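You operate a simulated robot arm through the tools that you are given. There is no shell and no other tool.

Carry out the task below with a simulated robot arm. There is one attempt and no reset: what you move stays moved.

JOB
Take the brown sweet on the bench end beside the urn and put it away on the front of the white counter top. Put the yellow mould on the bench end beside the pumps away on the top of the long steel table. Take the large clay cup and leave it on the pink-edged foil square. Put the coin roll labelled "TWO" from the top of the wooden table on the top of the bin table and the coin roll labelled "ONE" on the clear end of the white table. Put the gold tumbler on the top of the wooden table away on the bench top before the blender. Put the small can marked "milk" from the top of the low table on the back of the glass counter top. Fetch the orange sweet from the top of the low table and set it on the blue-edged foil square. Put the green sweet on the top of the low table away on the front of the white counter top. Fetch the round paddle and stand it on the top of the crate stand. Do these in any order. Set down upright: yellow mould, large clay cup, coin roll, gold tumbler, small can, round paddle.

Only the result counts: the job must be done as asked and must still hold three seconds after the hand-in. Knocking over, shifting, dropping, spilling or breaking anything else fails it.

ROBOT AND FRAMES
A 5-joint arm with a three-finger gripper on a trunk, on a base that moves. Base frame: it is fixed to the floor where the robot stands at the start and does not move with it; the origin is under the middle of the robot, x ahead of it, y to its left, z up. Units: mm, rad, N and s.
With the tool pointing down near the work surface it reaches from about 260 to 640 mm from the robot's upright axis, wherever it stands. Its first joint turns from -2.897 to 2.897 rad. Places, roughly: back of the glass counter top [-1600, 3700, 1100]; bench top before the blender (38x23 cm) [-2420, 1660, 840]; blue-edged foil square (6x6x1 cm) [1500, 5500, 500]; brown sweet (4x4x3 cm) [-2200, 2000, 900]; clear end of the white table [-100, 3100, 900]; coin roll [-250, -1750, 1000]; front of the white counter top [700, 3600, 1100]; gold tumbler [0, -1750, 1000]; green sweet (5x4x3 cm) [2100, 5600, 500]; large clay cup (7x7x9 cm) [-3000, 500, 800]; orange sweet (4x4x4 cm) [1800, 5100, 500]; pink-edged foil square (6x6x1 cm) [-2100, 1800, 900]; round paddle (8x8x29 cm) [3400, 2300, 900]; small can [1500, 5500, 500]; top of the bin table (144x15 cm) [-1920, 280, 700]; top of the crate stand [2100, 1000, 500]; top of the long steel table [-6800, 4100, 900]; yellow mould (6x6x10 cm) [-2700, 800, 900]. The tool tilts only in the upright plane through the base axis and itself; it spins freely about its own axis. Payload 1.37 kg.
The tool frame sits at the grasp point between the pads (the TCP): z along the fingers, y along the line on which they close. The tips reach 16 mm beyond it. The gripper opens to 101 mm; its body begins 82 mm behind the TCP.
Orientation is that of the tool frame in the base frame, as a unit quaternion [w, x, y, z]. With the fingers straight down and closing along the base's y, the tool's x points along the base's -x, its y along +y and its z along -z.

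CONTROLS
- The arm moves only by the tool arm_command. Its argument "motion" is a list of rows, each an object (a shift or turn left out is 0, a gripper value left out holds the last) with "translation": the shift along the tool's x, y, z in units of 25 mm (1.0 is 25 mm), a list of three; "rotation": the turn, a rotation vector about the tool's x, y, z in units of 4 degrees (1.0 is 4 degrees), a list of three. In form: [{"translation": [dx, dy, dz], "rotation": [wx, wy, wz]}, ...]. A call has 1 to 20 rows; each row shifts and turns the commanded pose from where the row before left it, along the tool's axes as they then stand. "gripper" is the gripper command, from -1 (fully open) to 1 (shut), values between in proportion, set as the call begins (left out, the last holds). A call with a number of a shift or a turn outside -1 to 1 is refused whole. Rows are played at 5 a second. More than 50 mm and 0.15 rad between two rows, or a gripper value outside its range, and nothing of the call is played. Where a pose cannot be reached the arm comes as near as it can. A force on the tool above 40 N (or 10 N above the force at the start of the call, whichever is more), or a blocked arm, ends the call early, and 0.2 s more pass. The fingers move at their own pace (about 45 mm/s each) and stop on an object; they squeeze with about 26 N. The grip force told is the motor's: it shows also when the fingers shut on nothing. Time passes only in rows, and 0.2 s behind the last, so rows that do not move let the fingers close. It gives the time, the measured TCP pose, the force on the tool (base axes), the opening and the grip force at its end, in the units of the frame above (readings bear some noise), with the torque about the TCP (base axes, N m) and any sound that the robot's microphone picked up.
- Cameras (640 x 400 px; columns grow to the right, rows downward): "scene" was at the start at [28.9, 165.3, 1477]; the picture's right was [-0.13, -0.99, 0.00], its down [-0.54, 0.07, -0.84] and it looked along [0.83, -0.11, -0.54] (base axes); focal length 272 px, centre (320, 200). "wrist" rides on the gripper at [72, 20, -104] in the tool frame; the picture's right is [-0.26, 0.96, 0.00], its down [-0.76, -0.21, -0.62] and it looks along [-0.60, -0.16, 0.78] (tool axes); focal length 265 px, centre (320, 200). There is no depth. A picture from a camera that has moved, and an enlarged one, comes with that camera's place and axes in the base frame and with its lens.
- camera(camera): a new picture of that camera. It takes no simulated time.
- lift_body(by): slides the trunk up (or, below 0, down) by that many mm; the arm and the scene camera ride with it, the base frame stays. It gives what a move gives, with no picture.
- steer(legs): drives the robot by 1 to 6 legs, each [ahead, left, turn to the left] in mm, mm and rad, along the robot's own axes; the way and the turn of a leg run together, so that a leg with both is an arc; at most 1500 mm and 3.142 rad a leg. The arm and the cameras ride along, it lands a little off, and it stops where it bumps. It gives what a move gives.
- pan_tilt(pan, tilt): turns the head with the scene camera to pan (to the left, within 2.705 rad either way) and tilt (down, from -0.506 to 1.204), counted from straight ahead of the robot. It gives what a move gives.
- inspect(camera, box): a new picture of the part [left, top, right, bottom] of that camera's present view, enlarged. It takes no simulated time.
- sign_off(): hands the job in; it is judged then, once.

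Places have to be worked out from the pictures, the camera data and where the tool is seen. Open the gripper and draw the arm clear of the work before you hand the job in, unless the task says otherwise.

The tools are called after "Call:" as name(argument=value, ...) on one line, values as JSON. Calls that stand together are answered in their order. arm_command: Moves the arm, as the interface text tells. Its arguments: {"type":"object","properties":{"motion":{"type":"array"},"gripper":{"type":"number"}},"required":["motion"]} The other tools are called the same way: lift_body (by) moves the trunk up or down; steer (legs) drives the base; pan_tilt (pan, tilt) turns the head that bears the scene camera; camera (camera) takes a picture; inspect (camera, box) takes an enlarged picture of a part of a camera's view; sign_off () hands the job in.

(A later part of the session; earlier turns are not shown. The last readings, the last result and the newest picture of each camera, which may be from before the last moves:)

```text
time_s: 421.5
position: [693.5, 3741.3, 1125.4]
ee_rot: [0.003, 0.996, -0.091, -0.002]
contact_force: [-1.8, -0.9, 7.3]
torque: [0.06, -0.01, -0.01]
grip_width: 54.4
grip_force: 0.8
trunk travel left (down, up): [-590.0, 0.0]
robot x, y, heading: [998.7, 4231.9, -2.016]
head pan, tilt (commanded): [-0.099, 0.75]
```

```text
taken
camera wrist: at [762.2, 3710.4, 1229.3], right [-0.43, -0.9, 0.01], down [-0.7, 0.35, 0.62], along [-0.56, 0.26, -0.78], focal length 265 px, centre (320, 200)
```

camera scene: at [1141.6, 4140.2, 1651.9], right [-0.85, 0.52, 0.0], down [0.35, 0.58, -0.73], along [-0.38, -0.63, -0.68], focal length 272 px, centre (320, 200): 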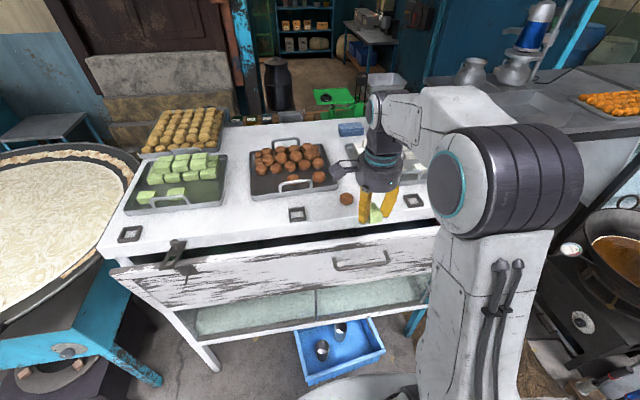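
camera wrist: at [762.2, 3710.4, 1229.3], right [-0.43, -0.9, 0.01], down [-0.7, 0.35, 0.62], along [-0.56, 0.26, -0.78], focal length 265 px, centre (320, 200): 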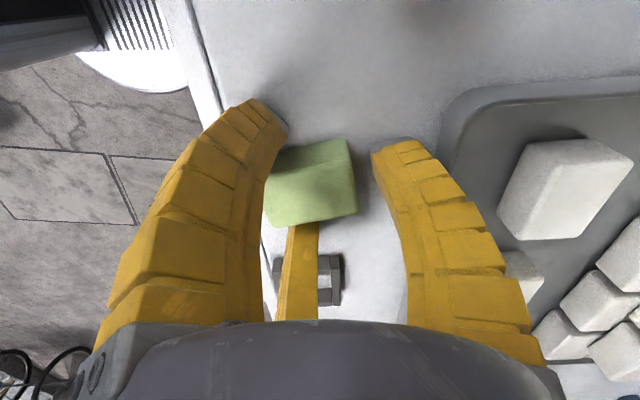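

The sweet is down; a finger still touches lightly. I'll open a little more and lift away slowly.

Call:
arm_command(motion=[{"translation": [0, 0, -0.1]}, {"translation": [0, 0, 0]}, {"translation": [0, 0, 0]}], gripper=-0.25)

Call:
arm_command(motion=[{"translation": [0, 0, -0.3]}, {"translation": [0, 0, -0.5]}, {"translation": [0, 0, -0.8]}, {"translation": [0, 0, -1]}, {"translation": [0, 0, -1]}])

Call:
camera(camera="wrist")

Call:
inspect(camera="scene", box=[260, 100, 460, 260])

```text
time_s: 422.3
position: [695.8, 3742.0, 1128.4]
ee_rot: [0.004, 0.996, -0.091, -0.002]
contact_force: [-0.2, -1.1, 0.5]
torque: [-0.01, -0.04, -0.01]
grip_width: 66.5
grip_force: 2.9
trunk travel left (down, up): [-590.0, 0.0]
robot x, y, heading: [1001.5, 4229.9, -2.018]
head pan, tilt (commanded): [-0.099, 0.75]
```

```text
time_s: 423.5
position: [694.0, 3743.8, 1217.9]
ee_rot: [0.004, 0.996, -0.091, -0.002]
contact_force: [-0.7, -0.6, 0.3]
torque: [-0.01, 0.02, -0.01]
grip_width: 66.5
grip_force: 2.2
trunk travel left (down, up): [-590.0, 0.0]
robot x, y, heading: [1003.8, 4232.5, -2.015]
head pan, tilt (commanded): [-0.099, 0.75]
```

```text
taken
camera wrist: at [762.0, 3711.0, 1320.5], right [-0.43, -0.9, 0.01], down [-0.7, 0.34, 0.62], along [-0.56, 0.26, -0.78], focal length 265 px, centre (320, 200)
```

wrist: 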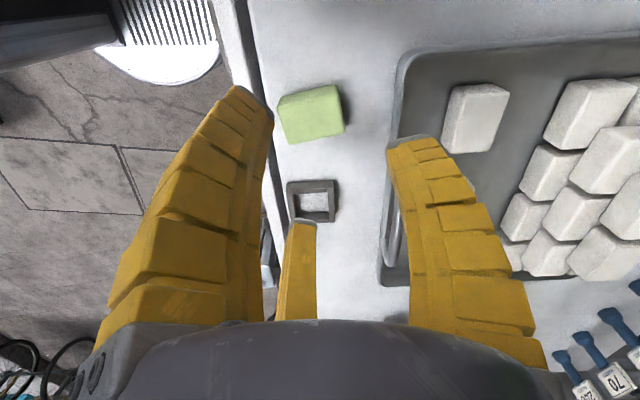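

```text
2.50 times, centred on (360, 180) of scene
camera zoom: at [1141.7, 4140.3, 1651.8], right [-0.86, 0.52, 0.0], down [0.35, 0.58, -0.73], along [-0.38, -0.63, -0.68], focal length 681 px, centre (220, 250)
```

zoom: 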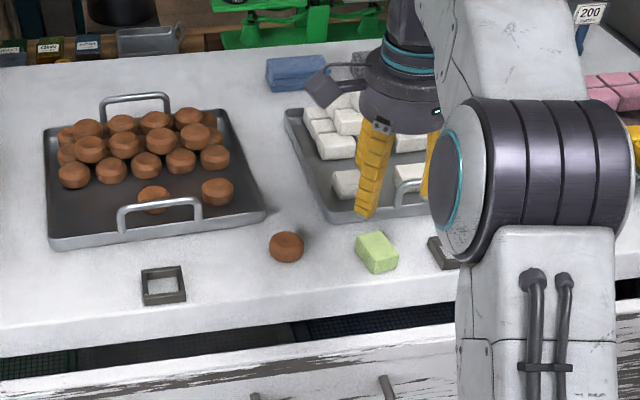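

Both sweets are on the counter's front strip. Next the orange sweet: retract, straighten the tool, and drive to the low table's east side.

Call:
arm_command(motion=[{"translation": [0.37, -0.9, 0], "rotation": [0.1, 0.05, 0]}, {"translation": [0.37, -0.9, 0]}, {"translation": [0.37, -0.9, 0]}, {"translation": [0.37, -0.9, 0]}, {"translation": [0.37, -0.9, 0]}, {"translation": [0.37, -0.9, 0]}])

Call:
steer(legs=[[-150, 0, 0], [0, 1000, 0], [0, 0, -1.48], [0, -1050, 0]])

Call:
pan_tilt(pan=0.0, tilt=0.75)

Call:
camera(camera="scene")

```text
time_s: 424.9
position: [773.4, 3868.3, 1218.9]
ee_rot: [0.0, 0.996, -0.091, 0.0]
contact_force: [-0.1, -0.6, 0.0]
torque: [-0.03, 0.03, 0.01]
grip_width: 66.6
grip_force: 2.5
trunk travel left (down, up): [-590.0, 0.0]
robot x, y, heading: [1002.6, 4230.4, -2.019]
head pan, tilt (commanded): [-0.099, 0.75]
```

```text
time_s: 439.9
position: [1972.2, 5138.4, 1218.6]
ee_rot: [-0.001, -0.679, 0.734, 0.0]
contact_force: [-0.1, -0.9, -0.2]
torque: [-0.03, -0.01, 0.01]
grip_width: 66.4
grip_force: 2.7
trunk travel left (down, up): [-590.0, 0.0]
robot x, y, heading: [2359.9, 4951.1, 2.803]
head pan, tilt (commanded): [-0.099, 0.75]
```

```text
time_s: 440.6
position: [1972.3, 5138.9, 1220.2]
ee_rot: [-0.001, -0.678, 0.735, 0.001]
contact_force: [-0.4, -1.1, -0.5]
torque: [0.04, -0.01, -0.02]
grip_width: 66.5
grip_force: 2.2
trunk travel left (down, up): [-590.0, 0.0]
robot x, y, heading: [2358.3, 4952.0, 2.8]
head pan, tilt (commanded): [0.0, 0.75]
```

```text
taken
camera scene: at [2277.5, 4793.9, 1651.9], right [0.34, 0.94, 0.0], down [0.64, -0.23, -0.73], along [-0.69, 0.25, -0.68], focal length 272 px, centre (320, 200)
```

scene: 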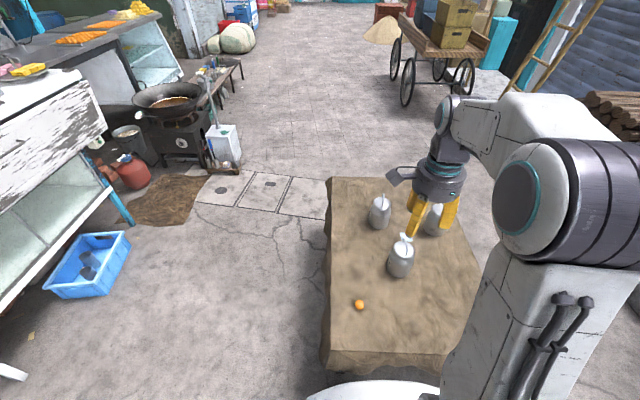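

Orange sweet at ≈(1809,5140), straight ahead. Moving 80 mm closer and lowering the trunk.

Call:
steer(legs=[[80, 0, 0]])

Call:
lift_body(by=-400)

Call:
camera(camera="scene")

Call:
camera(camera="wrist")

```text
time_s: 441.7
position: [1898.3, 5164.0, 1217.4]
ee_rot: [0.0, -0.679, 0.734, 0.0]
contact_force: [-0.4, -0.6, -0.5]
torque: [-0.03, -0.08, 0.04]
grip_width: 66.5
grip_force: 1.9
trunk travel left (down, up): [-590.0, 0.0]
robot x, y, heading: [2281.1, 4976.5, 2.796]
head pan, tilt (commanded): [0.0, 0.75]
```

```text
time_s: 445.5
position: [1898.4, 5162.4, 818.1]
ee_rot: [0.0, -0.679, 0.734, 0.0]
contact_force: [0.6, 0.3, -0.1]
torque: [0.01, 0.02, -0.01]
grip_width: 66.4
grip_force: 2.4
trunk travel left (down, up): [-190.0, 400.0]
robot x, y, heading: [2285.5, 4976.6, 2.798]
head pan, tilt (commanded): [0.0, 0.75]
```

```text
taken
camera scene: at [2204.8, 4819.7, 1251.9], right [0.33, 0.94, 0.0], down [0.64, -0.23, -0.73], along [-0.69, 0.24, -0.68], focal length 272 px, centre (320, 200)
```

scene: 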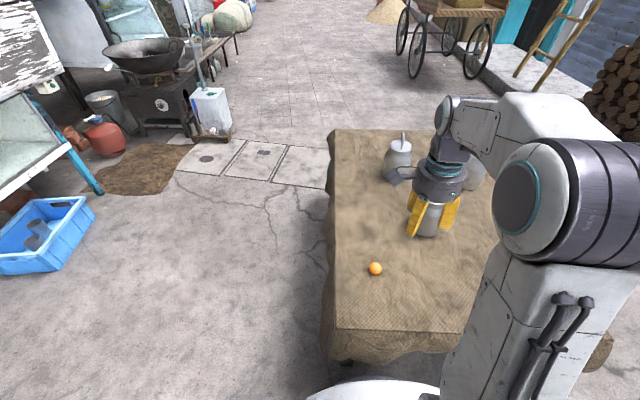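

```text
taken
camera wrist: at [1873.5, 5092.5, 922.7], right [-0.94, 0.34, 0.0], down [0.27, 0.74, 0.62], along [0.21, 0.58, -0.78], focal length 265 px, centre (320, 200)
```

wrist: 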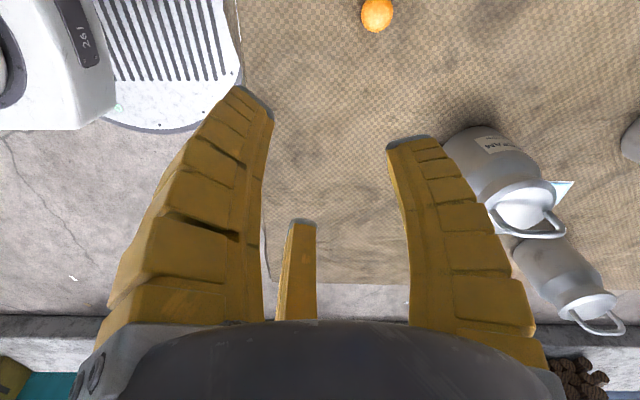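

Both cameras put the orange sweet at (1813,5140). Moving above and descending to z≈590.

Call:
arm_command(motion=[{"translation": [0.29, 0.835, 0]}, {"translation": [0.29, 0.835, 0]}, {"translation": [0.29, 0.835, 0]}, {"translation": [0.29, 0.835, 0]}, {"translation": [0, 0, 1]}, {"translation": [0, 0, 1]}, {"translation": [0, 0, 1]}, {"translation": [0, 0, 1]}, {"translation": [0, 0, 1]}, {"translation": [0, 0, 1]}, {"translation": [0, 0, 1]}, {"translation": [0, 0, 1]}, {"translation": [0, 0, 1]}])

Call:
camera(camera="wrist")

```text
time_s: 448.3
position: [1812.5, 5138.7, 591.5]
ee_rot: [-0.001, -0.68, 0.733, 0.001]
contact_force: [-0.5, 0.1, -1.5]
torque: [0.06, -0.03, 0.0]
grip_width: 66.3
grip_force: 2.2
trunk travel left (down, up): [-190.0, 400.0]
robot x, y, heading: [2284.5, 4977.2, 2.8]
head pan, tilt (commanded): [0.0, 0.75]
```

```text
taken
camera wrist: at [1787.1, 5067.7, 696.5], right [-0.94, 0.34, 0.0], down [0.27, 0.74, 0.62], along [0.21, 0.58, -0.78], focal length 265 px, centre (320, 200)
```

wrist: 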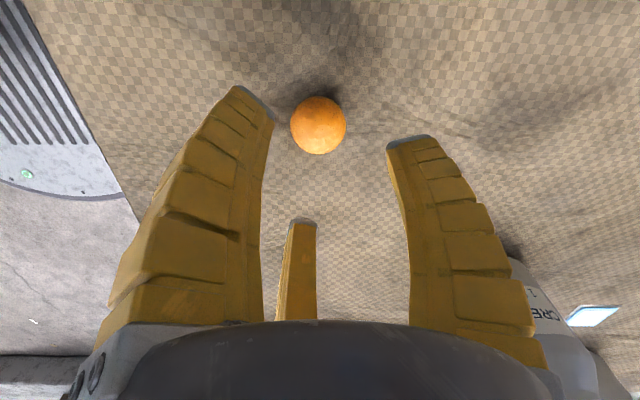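

Perfectly centred. Descending to z≈519 and closing.

Call:
arm_command(motion=[{"translation": [0, 0, 0.9]}, {"translation": [0, 0, 0.9]}, {"translation": [0, 0, 0.7]}, {"translation": [0, 0, 0.38]}])

Call:
arm_command(motion=[{"translation": [0, 0, 0]}, {"translation": [0, 0, 0]}, {"translation": [0, 0, 0]}, {"translation": [0, 0, 0]}], gripper=1)

Call:
arm_command(motion=[{"translation": [0, 0, -0.4]}, {"translation": [0, 0, -0.8]}, {"translation": [0, 0, -1]}, {"translation": [0, 0, -1]}, {"translation": [0, 0, -1]}, {"translation": [0, 0, -1]}])

Call:
camera(camera="wrist")

```text
time_s: 449.3
position: [1813.3, 5141.1, 521.8]
ee_rot: [-0.001, -0.679, 0.734, 0.001]
contact_force: [0.1, -1.1, 0.1]
torque: [0.0, 0.05, 0.01]
grip_width: 66.3
grip_force: 2.9
trunk travel left (down, up): [-190.0, 400.0]
robot x, y, heading: [2285.0, 4977.8, 2.804]
head pan, tilt (commanded): [0.0, 0.75]
```

```text
time_s: 450.3
position: [1813.5, 5140.0, 522.8]
ee_rot: [-0.001, -0.68, 0.734, 0.0]
contact_force: [0.5, -1.8, 4.9]
torque: [0.0, 0.03, 0.0]
grip_width: 34.0
grip_force: 26.0
trunk travel left (down, up): [-190.0, 400.0]
robot x, y, heading: [2284.1, 4976.7, 2.8]
head pan, tilt (commanded): [0.0, 0.75]
```

```text
time_s: 451.7
position: [1814.1, 5139.6, 651.8]
ee_rot: [0.001, -0.68, 0.733, -0.001]
contact_force: [-0.9, 0.5, -0.7]
torque: [-0.01, 0.02, -0.01]
grip_width: 32.3
grip_force: 26.2
trunk travel left (down, up): [-190.0, 400.0]
robot x, y, heading: [2285.2, 4978.6, 2.804]
head pan, tilt (commanded): [0.0, 0.75]
```

```text
taken
camera wrist: at [1788.5, 5068.8, 755.9], right [-0.94, 0.34, 0.0], down [0.26, 0.74, 0.62], along [0.21, 0.58, -0.78], focal length 265 px, centre (320, 200)
```

wrist: 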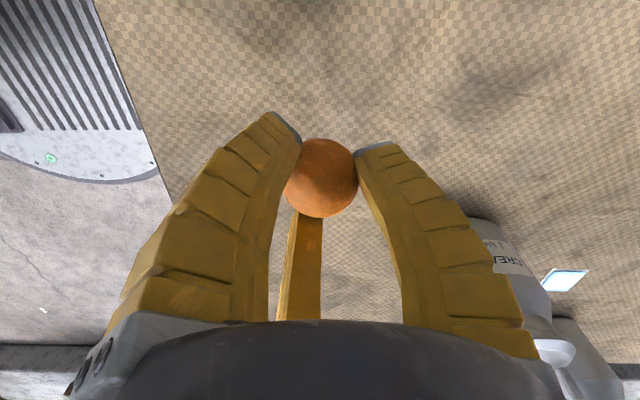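

The orange sweet is held. I'll retract, raise the trunk for travel, and go around to the table's north side for the blue foil.

Call:
arm_command(motion=[{"translation": [0, -0.8, 0]}, {"translation": [0, -0.8, 0]}, {"translation": [0, -0.8, 0]}])

Call:
lift_body(by=250)

Call:
steer(legs=[[-260, 0, 0], [0, -1120, 0], [0, 0, 1.5], [110, -1050, 0]])

Call:
pan_tilt(pan=0.0, tilt=0.7)

Call:
camera(camera="scene")

```text
time_s: 452.5
position: [1874.1, 5137.6, 651.8]
ee_rot: [0.0, -0.68, 0.733, 0.001]
contact_force: [-0.6, 0.4, -0.5]
torque: [-0.01, -0.02, 0.0]
grip_width: 32.0
grip_force: 25.7
trunk travel left (down, up): [-190.0, 400.0]
robot x, y, heading: [2284.3, 4974.8, 2.801]
head pan, tilt (commanded): [0.0, 0.75]
```

```text
time_s: 455.1
position: [1874.9, 5137.8, 901.2]
ee_rot: [0.0, -0.68, 0.733, 0.0]
contact_force: [0.2, 0.9, -0.8]
torque: [-0.01, -0.02, -0.01]
grip_width: 32.0
grip_force: 25.9
trunk travel left (down, up): [-440.0, 150.0]
robot x, y, heading: [2288.3, 4974.7, 2.796]
head pan, tilt (commanded): [0.0, 0.75]
```

```text
time_s: 471.0
position: [1691.8, 5806.1, 901.3]
ee_rot: [0.0, 0.999, -0.045, -0.001]
contact_force: [-0.1, -0.3, 0.2]
torque: [0.02, -0.01, 0.0]
grip_width: 31.8
grip_force: 26.7
trunk travel left (down, up): [-440.0, 150.0]
robot x, y, heading: [1855.1, 6215.1, -1.923]
head pan, tilt (commanded): [0.0, 0.75]
```

```text
time_s: 471.6
position: [1693.2, 5808.3, 902.2]
ee_rot: [0.0, 0.999, -0.045, 0.0]
contact_force: [0.2, 1.6, -0.5]
torque: [0.03, -0.02, 0.0]
grip_width: 31.7
grip_force: 26.2
trunk travel left (down, up): [-440.0, 150.0]
robot x, y, heading: [1859.3, 6217.4, -1.922]
head pan, tilt (commanded): [0.0, 0.7]
```

```text
taken
camera scene: at [2016.1, 6132.3, 1506.1], right [-0.94, 0.35, 0.0], down [0.22, 0.6, -0.76], along [-0.26, -0.72, -0.64], focal length 272 px, centre (320, 200)
```

scene: 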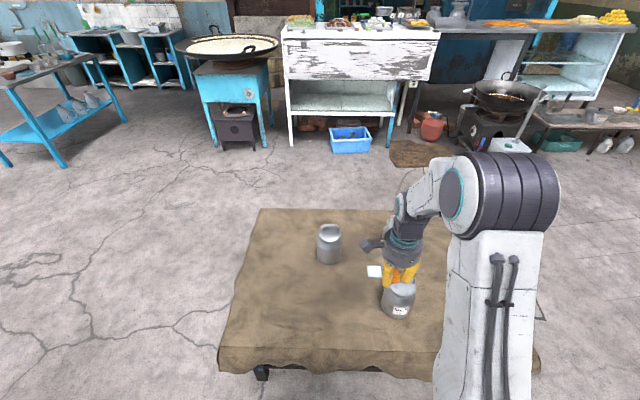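

Now I'm north of the table; zooming to verify the north can's label and the foil.

Call:
inspect(camera="scene", box=[340, 240, 440, 330])

```text
4.44 times, centred on (390, 285) of scene
camera zoom: at [2016.1, 6132.3, 1506.1], right [-0.94, 0.35, 0.0], down [0.22, 0.6, -0.76], along [-0.26, -0.72, -0.64], focal length 1211 px, centre (9, -178)
```

zoom: 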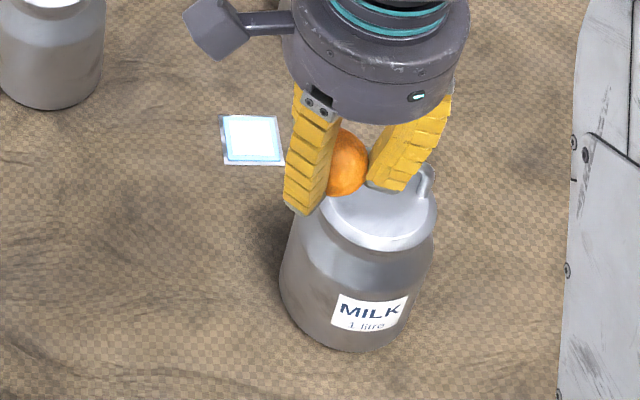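

MILK is confirmed. The foil lies behind it at near-max reach, so I'll advance 80 mm, lower the trunk, reach past MILK's east side, then swing over the foil.

Call:
steer(legs=[[80, 0, 0]])

Call:
pan_tilt(pan=0.3, tilt=1.1)

Call:
camera(camera="scene")

Call:
camera(camera="wrist")

```text
time_s: 472.7
position: [1665.1, 5732.0, 902.1]
ee_rot: [0.0, 0.999, -0.044, -0.001]
contact_force: [0.5, 0.3, -1.6]
torque: [0.03, 0.0, -0.01]
grip_width: 31.6
grip_force: 25.9
trunk travel left (down, up): [-440.0, 150.0]
robot x, y, heading: [1832.6, 6140.0, -1.923]
head pan, tilt (commanded): [0.0, 0.7]
```

```text
time_s: 473.6
position: [1664.3, 5731.5, 901.6]
ee_rot: [0.0, 0.999, -0.045, 0.0]
contact_force: [1.0, 0.8, -0.7]
torque: [-0.01, -0.04, 0.03]
grip_width: 31.4
grip_force: 25.9
trunk travel left (down, up): [-440.0, 150.0]
robot x, y, heading: [1829.3, 6139.8, -1.925]
head pan, tilt (commanded): [0.3, 1.1]
```

```text
taken
camera scene: at [2014.6, 6074.0, 1476.2], right [-1.0, 0.05, 0.0], down [0.05, 0.89, -0.45], along [-0.02, -0.45, -0.89], focal length 272 px, centre (320, 200)
```

scene: 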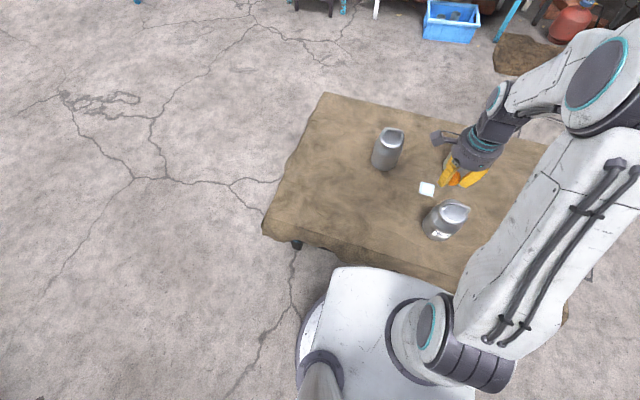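

```text
taken
camera wrist: at [1735.3, 5705.7, 1005.7], right [-0.35, -0.94, 0.0], down [-0.73, 0.27, 0.62], along [-0.58, 0.22, -0.78], focal length 265 px, centre (320, 200)
```

wrist: 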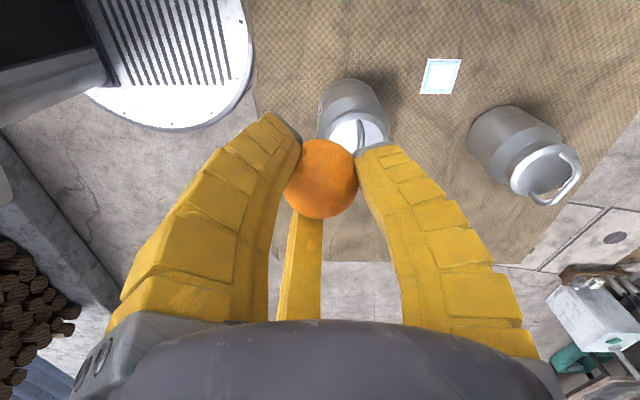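

Foil at ≈(1545,5546). Lowering the trunk 260 mm and extending past MILK on its east side.

Call:
lift_body(by=-260)

Call:
arm_command(motion=[{"translation": [0, 0.9, 0]}, {"translation": [0, 0.9, 0]}, {"translation": [0, 0.9, 0]}, {"translation": [0, 0.9, 0]}, {"translation": [0, 0.9, 0]}, {"translation": [0, 0.9, 0]}, {"translation": [0, 0.9, 0]}, {"translation": [0, 0.6, 0]}])

Call:
camera(camera="wrist")

Call:
pan_tilt(pan=0.0, tilt=0.8)

Call:
camera(camera="scene")

```text
time_s: 476.2
position: [1665.4, 5732.2, 642.2]
ee_rot: [0.001, 0.999, -0.043, 0.0]
contact_force: [0.5, 0.0, -1.0]
torque: [0.01, -0.02, 0.03]
grip_width: 31.5
grip_force: 26.1
trunk travel left (down, up): [-180.0, 410.0]
robot x, y, heading: [1833.5, 6140.6, -1.923]
head pan, tilt (commanded): [0.3, 1.1]
```

```text
time_s: 478.1
position: [1648.8, 5562.2, 641.8]
ee_rot: [0.001, 0.999, -0.045, 0.0]
contact_force: [-0.5, -0.3, -0.4]
torque: [0.0, -0.01, 0.0]
grip_width: 31.6
grip_force: 26.3
trunk travel left (down, up): [-180.0, 410.0]
robot x, y, heading: [1832.8, 6139.1, -1.926]
head pan, tilt (commanded): [0.3, 1.1]
```

```text
taken
camera wrist: at [1718.3, 5535.1, 745.5], right [-0.35, -0.94, 0.0], down [-0.73, 0.27, 0.62], along [-0.58, 0.22, -0.78], focal length 265 px, centre (320, 200)
```

wrist: 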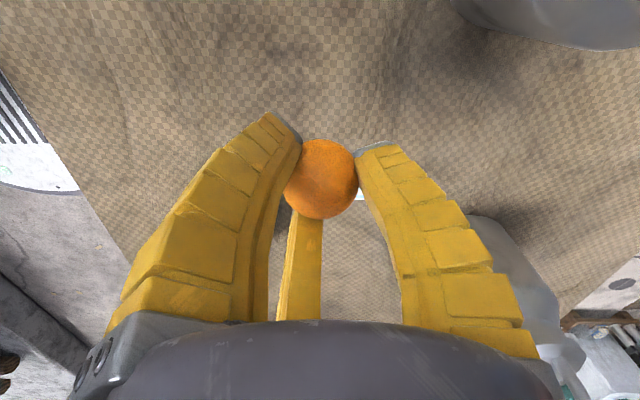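

```text
time_s: 478.9
position: [1647.4, 5562.1, 642.1]
ee_rot: [0.0, 0.999, -0.044, 0.0]
contact_force: [0.4, -0.2, -0.5]
torque: [-0.04, 0.02, -0.05]
grip_width: 31.5
grip_force: 26.4
trunk travel left (down, up): [-180.0, 410.0]
robot x, y, heading: [1833.2, 6140.2, -1.927]
head pan, tilt (commanded): [0.0, 0.799]
```

```text
taken
camera scene: at [1990.1, 6061.3, 1237.8], right [-0.94, 0.34, 0.0], down [0.25, 0.67, -0.7], along [-0.24, -0.65, -0.72], focal length 272 px, centre (320, 200)
```

scene: 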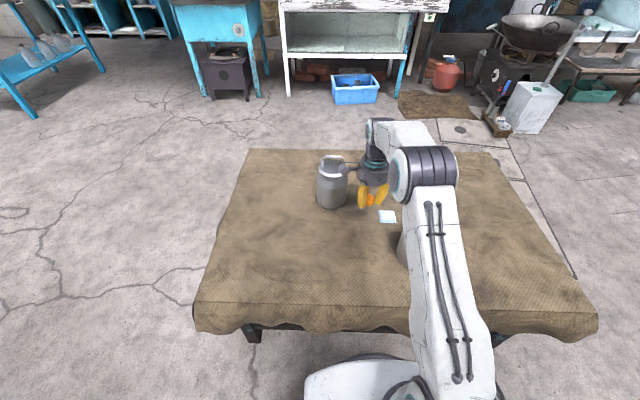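

Descending to z≈560 here, then swinging west over the foil.

Call:
arm_command(motion=[{"translation": [0, 0, 0.85]}, {"translation": [0, 0, 0.85]}, {"translation": [0, 0, 0.85]}, {"translation": [0, 0, 0.75]}, {"translation": [-0.68, 0.17, 0]}, {"translation": [-0.68, 0.17, 0]}, {"translation": [-0.68, 0.17, 0]}, {"translation": [-0.68, 0.17, 0]}, {"translation": [-0.68, 0.17, 0]}, {"translation": [-0.65, 0.15, 0]}])

Call:
camera(camera="wrist")

Call:
inspect(camera="scene", box=[310, 130, 450, 260])

```text
time_s: 481.1
position: [1547.8, 5544.4, 559.5]
ee_rot: [0.0, 0.999, -0.045, 0.0]
contact_force: [0.3, 0.1, 0.2]
torque: [-0.05, -0.02, 0.0]
grip_width: 31.4
grip_force: 26.1
trunk travel left (down, up): [-180.0, 410.0]
robot x, y, heading: [1831.3, 6142.8, -1.925]
head pan, tilt (commanded): [0.0, 0.799]
```

```text
taken
camera wrist: at [1617.7, 5517.4, 663.0], right [-0.35, -0.94, 0.0], down [-0.73, 0.27, 0.62], along [-0.58, 0.22, -0.78], focal length 265 px, centre (320, 200)
```

wrist: 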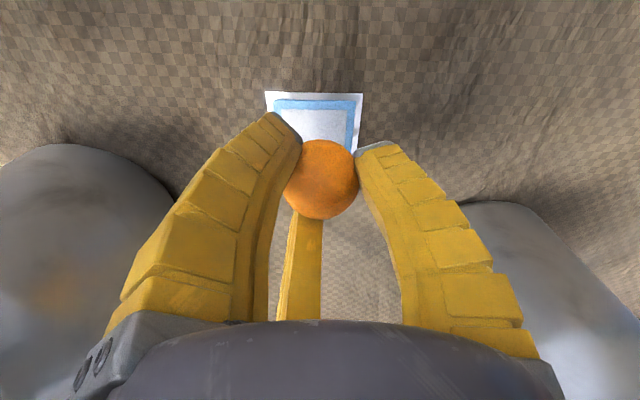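

```text
3.08 times, centred on (380, 195) of scene
camera zoom: at [1990.1, 6061.4, 1237.9], right [-0.94, 0.34, 0.0], down [0.25, 0.67, -0.7], along [-0.24, -0.65, -0.72], focal length 838 px, centre (135, 215)
```

zoom: 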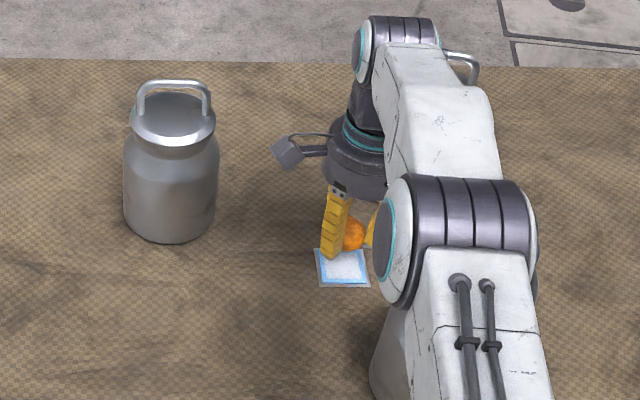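

The foil is right below. Fine shift (+3 mm y), descend to z≈531, then creep to contact.

Call:
arm_command(motion=[{"translation": [0, -0.12, 0.55]}, {"translation": [0, 0, 0.55]}])

Call:
arm_command(motion=[{"translation": [0, 0, 0.12]}, {"translation": [0, 0, 0]}])

Call:
arm_command(motion=[{"translation": [0, 0, 0.12]}, {"translation": [0, 0, 0]}])

Call:
camera(camera="wrist")

```text
time_s: 481.6
position: [1547.1, 5545.9, 531.4]
ee_rot: [0.0, 0.999, -0.044, 0.0]
contact_force: [-0.9, 0.4, -0.8]
torque: [0.0, 0.01, 0.02]
grip_width: 31.5
grip_force: 26.0
trunk travel left (down, up): [-180.0, 410.0]
robot x, y, heading: [1829.5, 6136.8, -1.922]
head pan, tilt (commanded): [0.0, 0.799]
```

```text
time_s: 482.2
position: [1548.0, 5547.6, 527.7]
ee_rot: [0.0, 0.999, -0.045, 0.0]
contact_force: [1.1, 0.8, -0.5]
torque: [-0.01, -0.05, -0.01]
grip_width: 31.7
grip_force: 25.7
trunk travel left (down, up): [-180.0, 410.0]
robot x, y, heading: [1836.3, 6142.0, -1.917]
head pan, tilt (commanded): [0.0, 0.799]
```

```text
time_s: 482.9
position: [1547.0, 5547.1, 525.4]
ee_rot: [0.0, 0.999, -0.044, 0.0]
contact_force: [0.0, 0.8, -0.3]
torque: [0.02, 0.02, 0.0]
grip_width: 31.3
grip_force: 26.0
trunk travel left (down, up): [-180.0, 410.0]
robot x, y, heading: [1831.5, 6140.2, -1.926]
head pan, tilt (commanded): [0.0, 0.799]
```

```text
taken
camera wrist: at [1616.5, 5521.3, 629.3], right [-0.35, -0.94, 0.0], down [-0.73, 0.27, 0.62], along [-0.58, 0.22, -0.78], focal length 265 px, centre (320, 200)
```

wrist: 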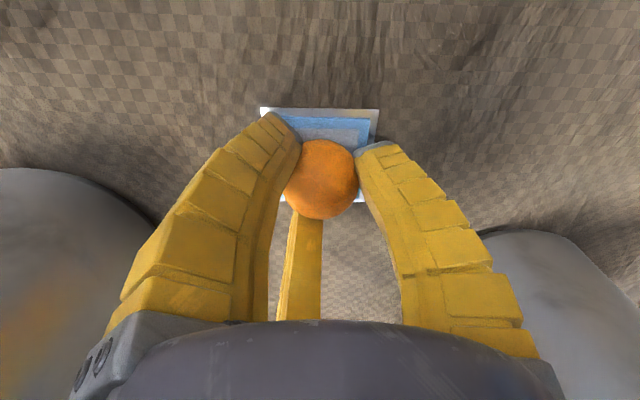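

Centred on the foil. Creeping down the last millimetres.

Call:
arm_command(motion=[{"translation": [0, 0, 0.1]}, {"translation": [0, 0, 0]}])

Call:
arm_command(motion=[{"translation": [0, 0, 0.1]}, {"translation": [0, 0, 0]}])

Call:
arm_command(motion=[{"translation": [0, 0, 0.1]}, {"translation": [0, 0, 0]}])

```text
time_s: 483.4
position: [1546.0, 5547.9, 524.0]
ee_rot: [0.001, 0.999, -0.044, -0.001]
contact_force: [0.7, -0.4, 4.8]
torque: [-0.04, -0.02, 0.0]
grip_width: 31.9
grip_force: 26.1
trunk travel left (down, up): [-180.0, 410.0]
robot x, y, heading: [1829.6, 6138.0, -1.926]
head pan, tilt (commanded): [0.0, 0.799]
```

```text
time_s: 484.1
position: [1546.8, 5547.0, 522.3]
ee_rot: [0.003, 0.999, -0.044, -0.002]
contact_force: [-1.2, 0.6, 14.6]
torque: [0.04, -0.01, 0.02]
grip_width: 33.9
grip_force: 25.7
trunk travel left (down, up): [-180.0, 410.0]
robot x, y, heading: [1833.0, 6143.6, -1.924]
head pan, tilt (commanded): [0.0, 0.799]
```

```text
time_s: 484.6
position: [1546.5, 5546.0, 519.9]
ee_rot: [0.003, 0.999, -0.043, -0.001]
contact_force: [-1.4, -2.0, 19.0]
torque: [-0.01, -0.01, 0.03]
grip_width: 35.1
grip_force: 25.9
trunk travel left (down, up): [-180.0, 410.0]
robot x, y, heading: [1833.3, 6139.3, -1.927]
head pan, tilt (commanded): [0.0, 0.799]
```

Contact made. Relieving and opening in two small steps so the round sweet doesn't roll.

Call:
arm_command(motion=[{"translation": [0, 0, -0.12]}, {"translation": [0, 0, 0]}])

Call:
arm_command(motion=[{"translation": [0, 0, 0]}, {"translation": [0, 0, 0]}], gripper=0.2)

Call:
arm_command(motion=[{"translation": [0, 0, 0]}, {"translation": [0, 0, 0]}], gripper=-0.1)

Call:
camera(camera="wrist")

```text
time_s: 485.2
position: [1547.6, 5548.8, 521.1]
ee_rot: [-0.002, 0.999, -0.043, 0.0]
contact_force: [-0.3, -0.2, 6.5]
torque: [-0.04, -0.01, -0.01]
grip_width: 32.5
grip_force: 25.5
trunk travel left (down, up): [-180.0, 410.0]
robot x, y, heading: [1829.4, 6139.8, -1.925]
head pan, tilt (commanded): [0.0, 0.799]
```

```text
time_s: 485.9
position: [1547.3, 5547.5, 521.8]
ee_rot: [0.0, 0.999, -0.043, 0.0]
contact_force: [0.1, -0.7, -0.1]
torque: [0.04, -0.01, -0.02]
grip_width: 44.7
grip_force: 3.1
trunk travel left (down, up): [-180.0, 410.0]
robot x, y, heading: [1831.5, 6139.2, -1.924]
head pan, tilt (commanded): [0.0, 0.799]
```

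```text
time_s: 486.4
position: [1547.7, 5547.3, 522.8]
ee_rot: [0.0, 0.999, -0.043, 0.0]
contact_force: [0.0, 0.4, -0.2]
torque: [0.02, -0.01, 0.0]
grip_width: 59.0
grip_force: 2.8
trunk travel left (down, up): [-180.0, 410.0]
robot x, y, heading: [1832.4, 6137.9, -1.926]
head pan, tilt (commanded): [0.0, 0.799]
```

```text
taken
camera wrist: at [1617.3, 5520.9, 626.2], right [-0.35, -0.94, 0.0], down [-0.73, 0.27, 0.62], along [-0.58, 0.22, -0.78], focal length 265 px, centre (320, 200)
```

wrist: 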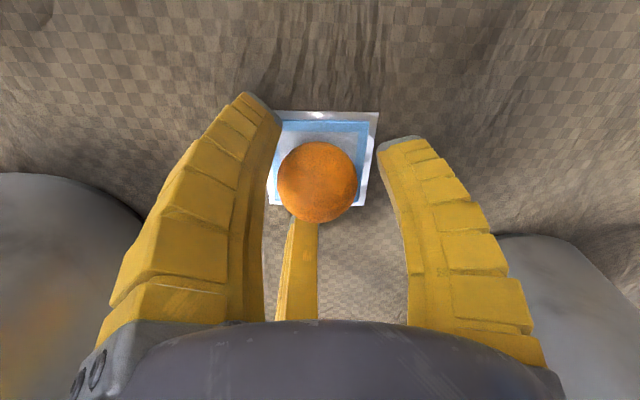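

The orange sweet rests on the blue foil. Retreating: straight up, then east, then back past MILK.

Call:
arm_command(motion=[{"translation": [0, 0, -0.4]}, {"translation": [0, 0, -0.7]}, {"translation": [0, 0, -0.8]}, {"translation": [0, 0, -0.8]}, {"translation": [0.68, -0.15, 0]}, {"translation": [0.68, -0.15, 0]}, {"translation": [0.68, -0.15, 0]}, {"translation": [0.68, -0.15, 0]}, {"translation": [0.68, -0.15, 0]}, {"translation": [0.65, -0.15, 0]}, {"translation": [0, 0, -0.8]}, {"translation": [0, 0, -0.8]}])

Call:
camera(camera="scene")

Call:
camera(camera="wrist")

```text
time_s: 489.1
position: [1651.1, 5563.0, 628.3]
ee_rot: [0.0, 0.999, -0.045, 0.001]
contact_force: [-0.4, 0.5, -1.2]
torque: [0.02, -0.03, 0.0]
grip_width: 59.5
grip_force: 2.5
trunk travel left (down, up): [-180.0, 410.0]
robot x, y, heading: [1832.6, 6139.1, -1.927]
head pan, tilt (commanded): [0.0, 0.799]
```

```text
taken
camera scene: at [1990.0, 6061.2, 1237.8], right [-0.94, 0.34, 0.0], down [0.25, 0.67, -0.7], along [-0.24, -0.65, -0.72], focal length 272 px, centre (320, 200)
```

scene: 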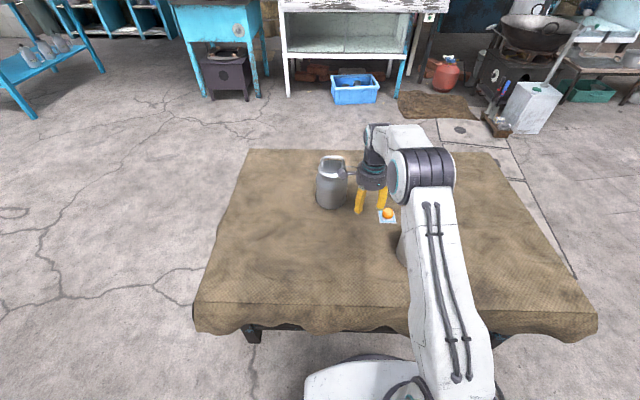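

```text
taken
camera wrist: at [1720.3, 5535.7, 731.7], right [-0.35, -0.94, 0.0], down [-0.73, 0.27, 0.62], along [-0.58, 0.22, -0.78], focal length 265 px, centre (320, 200)
```

wrist: 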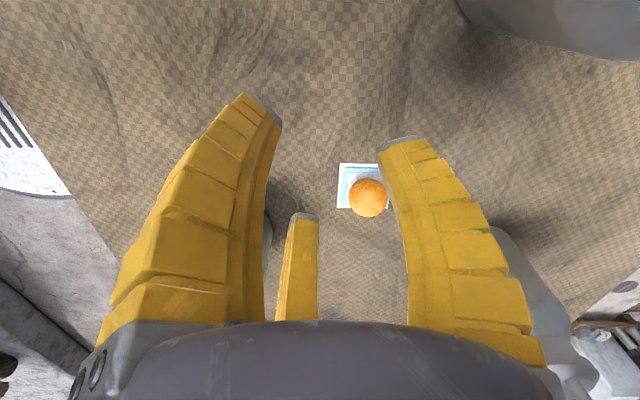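

Orange stays on the foil. Retracting the arm and raising the trunk to examine the MILK can's handle.

Call:
arm_command(motion=[{"translation": [0, -0.95, 0]}, {"translation": [0, -0.95, 0]}, {"translation": [0, -0.95, 0]}, {"translation": [0, -0.95, 0]}, {"translation": [0, -0.95, 0]}, {"translation": [0, -0.95, 0]}, {"translation": [0, -0.95, 0]}])

Call:
lift_body(by=280)

Call:
camera(camera="wrist")

Call:
camera(camera="scene")

```text
time_s: 490.6
position: [1663.8, 5725.9, 629.0]
ee_rot: [-0.001, 0.999, -0.044, 0.001]
contact_force: [0.2, 0.3, -0.2]
torque: [0.02, -0.01, -0.01]
grip_width: 59.2
grip_force: 2.7
trunk travel left (down, up): [-180.0, 410.0]
robot x, y, heading: [1833.6, 6142.2, -1.927]
head pan, tilt (commanded): [0.0, 0.799]
```

```text
time_s: 493.5
position: [1663.8, 5725.9, 908.1]
ee_rot: [0.0, 0.999, -0.043, 0.001]
contact_force: [-0.3, 0.0, -0.8]
torque: [-0.01, 0.0, -0.02]
grip_width: 59.2
grip_force: 2.6
trunk travel left (down, up): [-460.0, 130.0]
robot x, y, heading: [1829.0, 6138.3, -1.926]
head pan, tilt (commanded): [0.0, 0.799]
```

```text
taken
camera wrist: at [1734.0, 5699.5, 1011.7], right [-0.35, -0.94, 0.0], down [-0.73, 0.27, 0.62], along [-0.58, 0.22, -0.78], focal length 265 px, centre (320, 200)
```

wrist: 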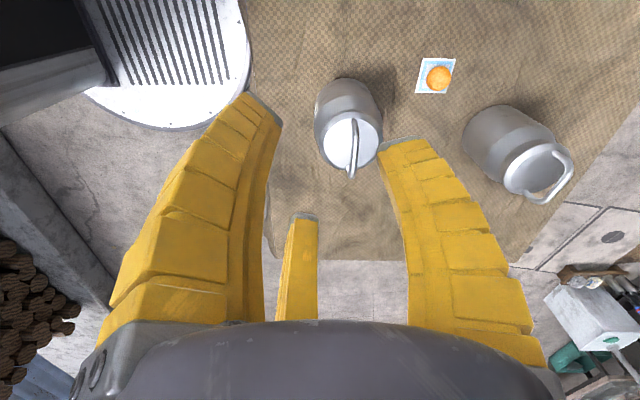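

```text
taken
camera scene: at [1990.1, 6061.3, 1517.8], right [-0.94, 0.34, 0.0], down [0.25, 0.67, -0.7], along [-0.24, -0.65, -0.72], focal length 272 px, centre (320, 200)
```

scene: 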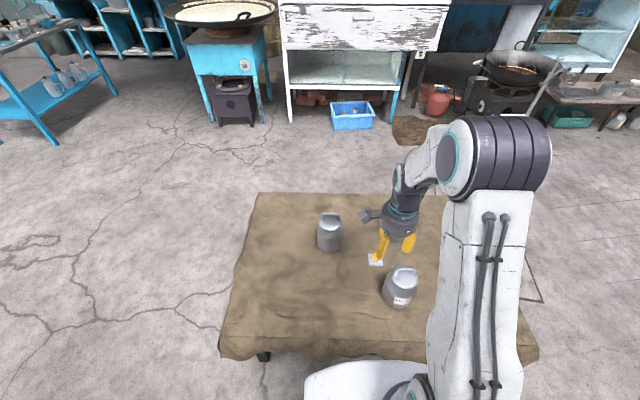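

Call:
inspect(camera="wrist", box=[300, 60, 400, 200])

Call:
inspect(camera="scene", box=[350, 240, 450, 320])

```text
2.86 times, centred on (350, 130) of wrist
camera zoom: at [1734.0, 5699.5, 1011.7], right [-0.35, -0.94, 0.0], down [-0.73, 0.27, 0.62], along [-0.58, 0.22, -0.78], focal length 758 px, centre (234, 400)
```

zoom: 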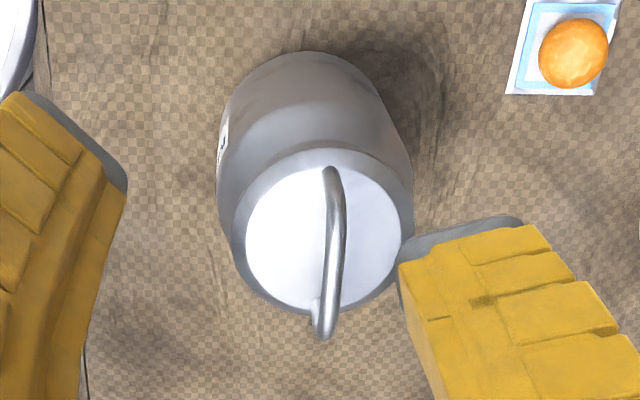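

```text
5.00 times, centred on (400, 280) of scene
camera zoom: at [1990.1, 6061.3, 1517.8], right [-0.94, 0.34, 0.0], down [0.25, 0.67, -0.7], along [-0.24, -0.65, -0.72], focal length 1362 px, centre (-80, -200)
```

zoom: 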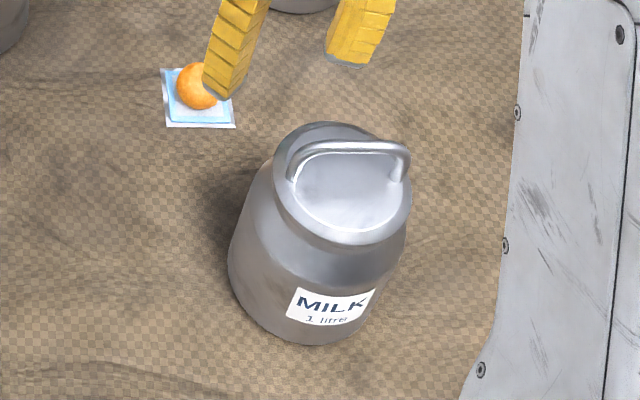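

The can's body is too wide for the fingers, so I'll grip its bail handle bar (center ≈(1543,5715), z≈672, direction (-.95,.30)). Rotating 12.5°, opening, and positioning above it.

Call:
arm_command(motion=[{"rotation": [0, 0, 0.78]}, {"rotation": [0, 0, 0.78]}, {"rotation": [0, 0, 0.78]}, {"rotation": [0, 0, 0.78]}, {"translation": [-0.75, 0.27, 0]}, {"translation": [-0.75, 0.27, 0]}, {"translation": [-0.75, 0.27, 0]}, {"translation": [-0.75, 0.27, 0]}, {"translation": [-0.75, 0.27, 0]}, {"translation": [-0.73, 0.27, 0]}, {"translation": [0, 0, 1]}, {"translation": [0, 0, 1]}, {"translation": [0, 0, 1]}, {"translation": [0, 0, 1]}, {"translation": [0, 0, 1]}], gripper=-0.82)

Call:
camera(camera="wrist")

Call:
inspect(camera="scene", box=[330, 200, 470, 320])

```text
time_s: 496.7
position: [1545.0, 5716.9, 782.6]
ee_rot: [0.0, 0.988, -0.152, -0.001]
contact_force: [0.9, -0.1, -0.7]
torque: [-0.01, -0.02, -0.02]
grip_width: 92.6
grip_force: 0.7
trunk travel left (down, up): [-460.0, 130.0]
robot x, y, heading: [1834.3, 6140.5, -1.928]
head pan, tilt (commanded): [0.0, 0.799]
```

```text
taken
camera wrist: at [1607.5, 5676.8, 886.3], right [-0.54, -0.84, 0.0], down [-0.66, 0.43, 0.62], along [-0.52, 0.34, -0.78], focal length 265 px, centre (320, 200)
```

wrist: 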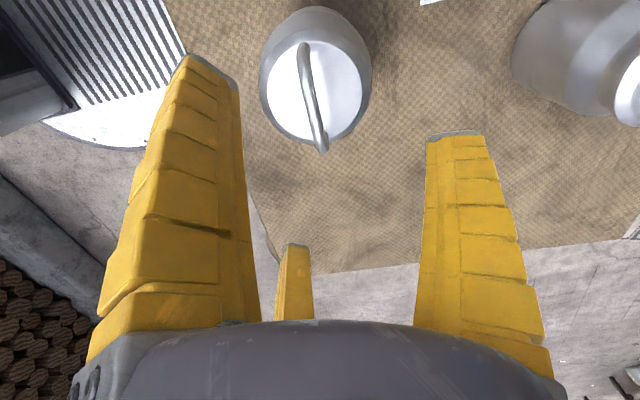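

```text
3.33 times, centred on (400, 260) of scene
camera zoom: at [1989.9, 6061.2, 1517.9], right [-0.94, 0.35, 0.0], down [0.25, 0.67, -0.7], along [-0.24, -0.65, -0.72], focal length 908 px, centre (53, 0)
```

zoom: 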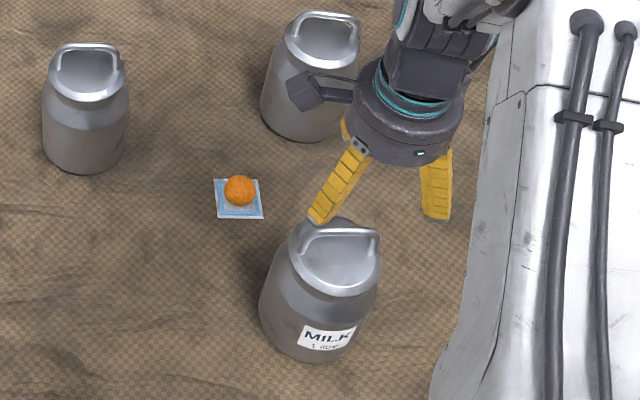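

Call:
inspect(camera="wrist", box=[250, 0, 390, 170])

```text
2.35 times, centred on (320, 85) of wrist
camera zoom: at [1607.5, 5676.8, 886.3], right [-0.54, -0.84, 0.0], down [-0.66, 0.43, 0.62], along [-0.52, 0.34, -0.78], focal length 624 px, centre (320, 471)
```

zoom: 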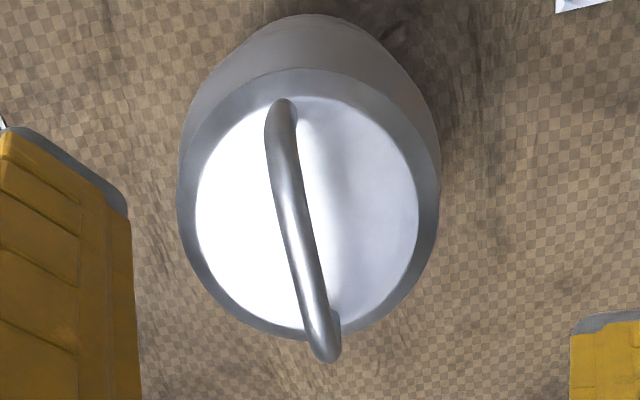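

Trusting the wrist camera (it has been accurate), the bar is ~3 mm to -y and 8 mm to +x. I'll shift so the bar sits toward the thumb, rotate 4° more and descend to z≈728 to recheck.

Call:
arm_command(motion=[{"translation": [0.32, -0.38, 0]}, {"rotation": [0, 0, 1]}, {"translation": [0, 0, 0.7]}, {"translation": [0, 0, 0.7]}, {"translation": [0, 0, 0.7]}])

Call:
camera(camera="wrist")

Call:
inspect(camera="scene", box=[330, 200, 470, 320])

```text
time_s: 497.9
position: [1555.6, 5724.9, 730.4]
ee_rot: [0.001, 0.982, -0.187, 0.0]
contact_force: [0.3, 0.2, -1.1]
torque: [-0.04, 0.0, -0.02]
grip_width: 92.7
grip_force: 0.9
trunk travel left (down, up): [-460.0, 130.0]
robot x, y, heading: [1829.0, 6137.4, -1.918]
head pan, tilt (commanded): [0.0, 0.799]
```

```text
taken
camera wrist: at [1615.0, 5680.1, 834.8], right [-0.6, -0.8, 0.0], down [-0.63, 0.47, 0.62], along [-0.5, 0.37, -0.78], focal length 265 px, centre (320, 200)
```

wrist: 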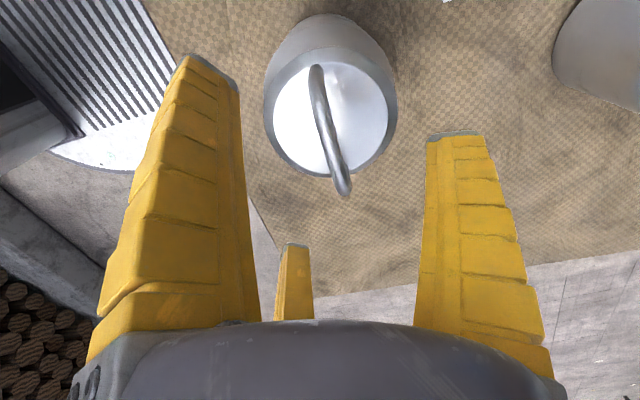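

```text
3.33 times, centred on (400, 260) of scene
camera zoom: at [1990.0, 6061.3, 1517.9], right [-0.94, 0.35, 0.0], down [0.25, 0.67, -0.7], along [-0.24, -0.65, -0.72], focal length 908 px, centre (53, 0)
```

zoom: 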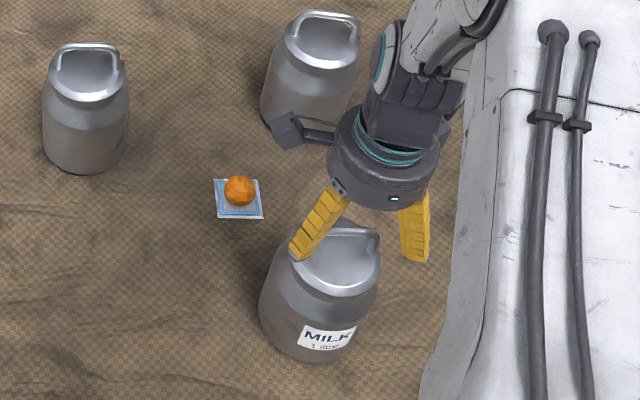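

The bar now sits about 7 mm toward the thumb, parallel to the tool's x. Descending to z≈692 and checking.

Call:
arm_command(motion=[{"translation": [0, 0, 0.5]}, {"translation": [0, 0, 0.5]}, {"translation": [0, 0, 0.5]}])

Call:
camera(camera="wrist")

Call:
inspect(camera="scene", box=[330, 200, 470, 320])

```text
time_s: 498.7
position: [1556.2, 5726.5, 692.0]
ee_rot: [0.001, 0.982, -0.186, 0.0]
contact_force: [-0.3, 0.1, 1.1]
torque: [0.0, -0.02, -0.02]
grip_width: 93.0
grip_force: 0.5
trunk travel left (down, up): [-460.0, 130.0]
robot x, y, heading: [1835.5, 6139.5, -1.922]
head pan, tilt (commanded): [0.0, 0.799]
```

```text
taken
camera wrist: at [1615.4, 5680.8, 796.3], right [-0.6, -0.8, 0.0], down [-0.63, 0.47, 0.62], along [-0.5, 0.37, -0.78], focal length 265 px, centre (320, 200)
```

wrist: 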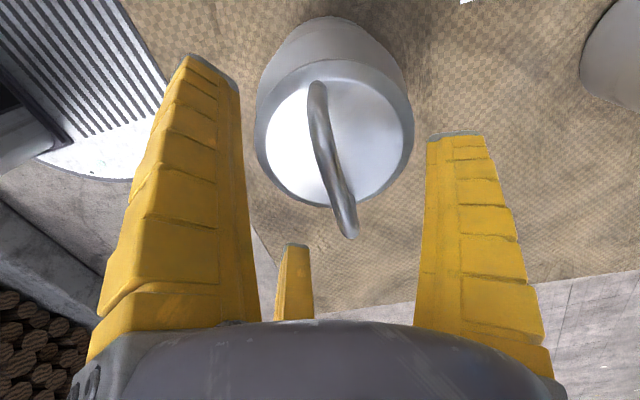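

```text
3.33 times, centred on (400, 260) of scene
camera zoom: at [1990.0, 6061.4, 1517.9], right [-0.94, 0.35, 0.0], down [0.25, 0.67, -0.7], along [-0.24, -0.65, -0.72], focal length 908 px, centre (53, 0)
```

zoom: 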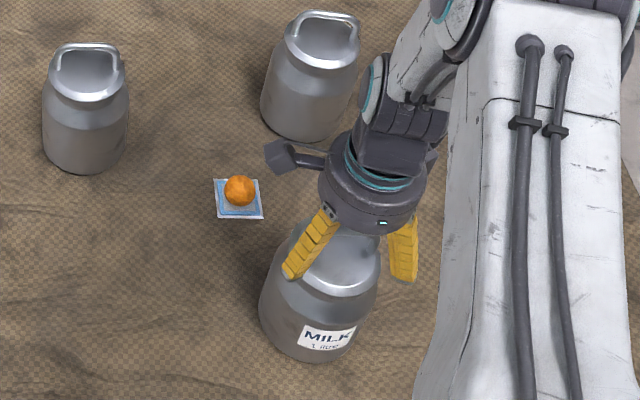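

Ring z≈643 and bar z≈675. A small shift (+3 mm toward the thumb and +x) and descend to z≈672; then close partway and look.

Call:
arm_command(motion=[{"translation": [0.12, 0.12, 0.4]}, {"translation": [0, 0, 0.4]}])

Call:
arm_command(motion=[{"translation": [0, 0, 0]}, {"translation": [0, 0, 0]}, {"translation": [0, 0, 0]}], gripper=0.1)

Call:
camera(camera="wrist")

Call:
inspect(camera="scene", box=[350, 220, 450, 300])

```text
time_s: 499.3
position: [1557.5, 5722.6, 672.6]
ee_rot: [0.001, 0.982, -0.187, 0.0]
contact_force: [-0.4, 0.9, 0.1]
torque: [0.03, -0.02, 0.0]
grip_width: 93.0
grip_force: 1.1
trunk travel left (down, up): [-460.0, 130.0]
robot x, y, heading: [1833.7, 6135.2, -1.922]
head pan, tilt (commanded): [0.0, 0.799]
```

```text
time_s: 500.1
position: [1558.2, 5722.4, 673.7]
ee_rot: [0.001, 0.982, -0.187, 0.0]
contact_force: [0.2, 2.0, 3.3]
torque: [0.1, 0.01, -0.01]
grip_width: 50.7
grip_force: 4.1
trunk travel left (down, up): [-460.0, 130.0]
robot x, y, heading: [1831.9, 6137.1, -1.929]
head pan, tilt (commanded): [0.0, 0.799]
```

```text
taken
camera wrist: at [1616.9, 5677.4, 777.8], right [-0.6, -0.8, 0.0], down [-0.63, 0.47, 0.62], along [-0.5, 0.37, -0.78], focal length 265 px, centre (320, 200)
```

wrist: 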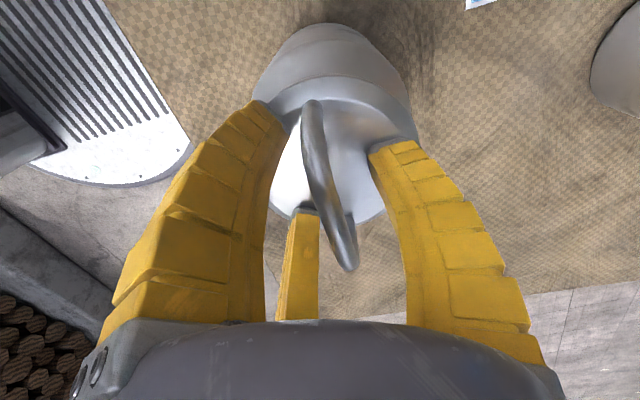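

```text
5.00 times, centred on (400, 260) of scene
camera zoom: at [1990.1, 6061.7, 1517.9], right [-0.94, 0.35, 0.0], down [0.25, 0.67, -0.7], along [-0.24, -0.65, -0.72], focal length 1362 px, centre (-80, -100)
```

zoom: 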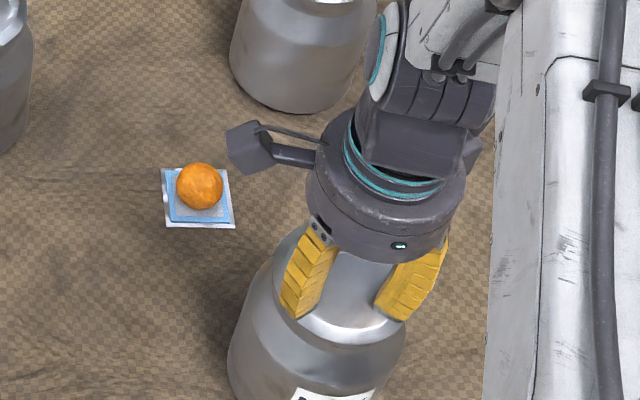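

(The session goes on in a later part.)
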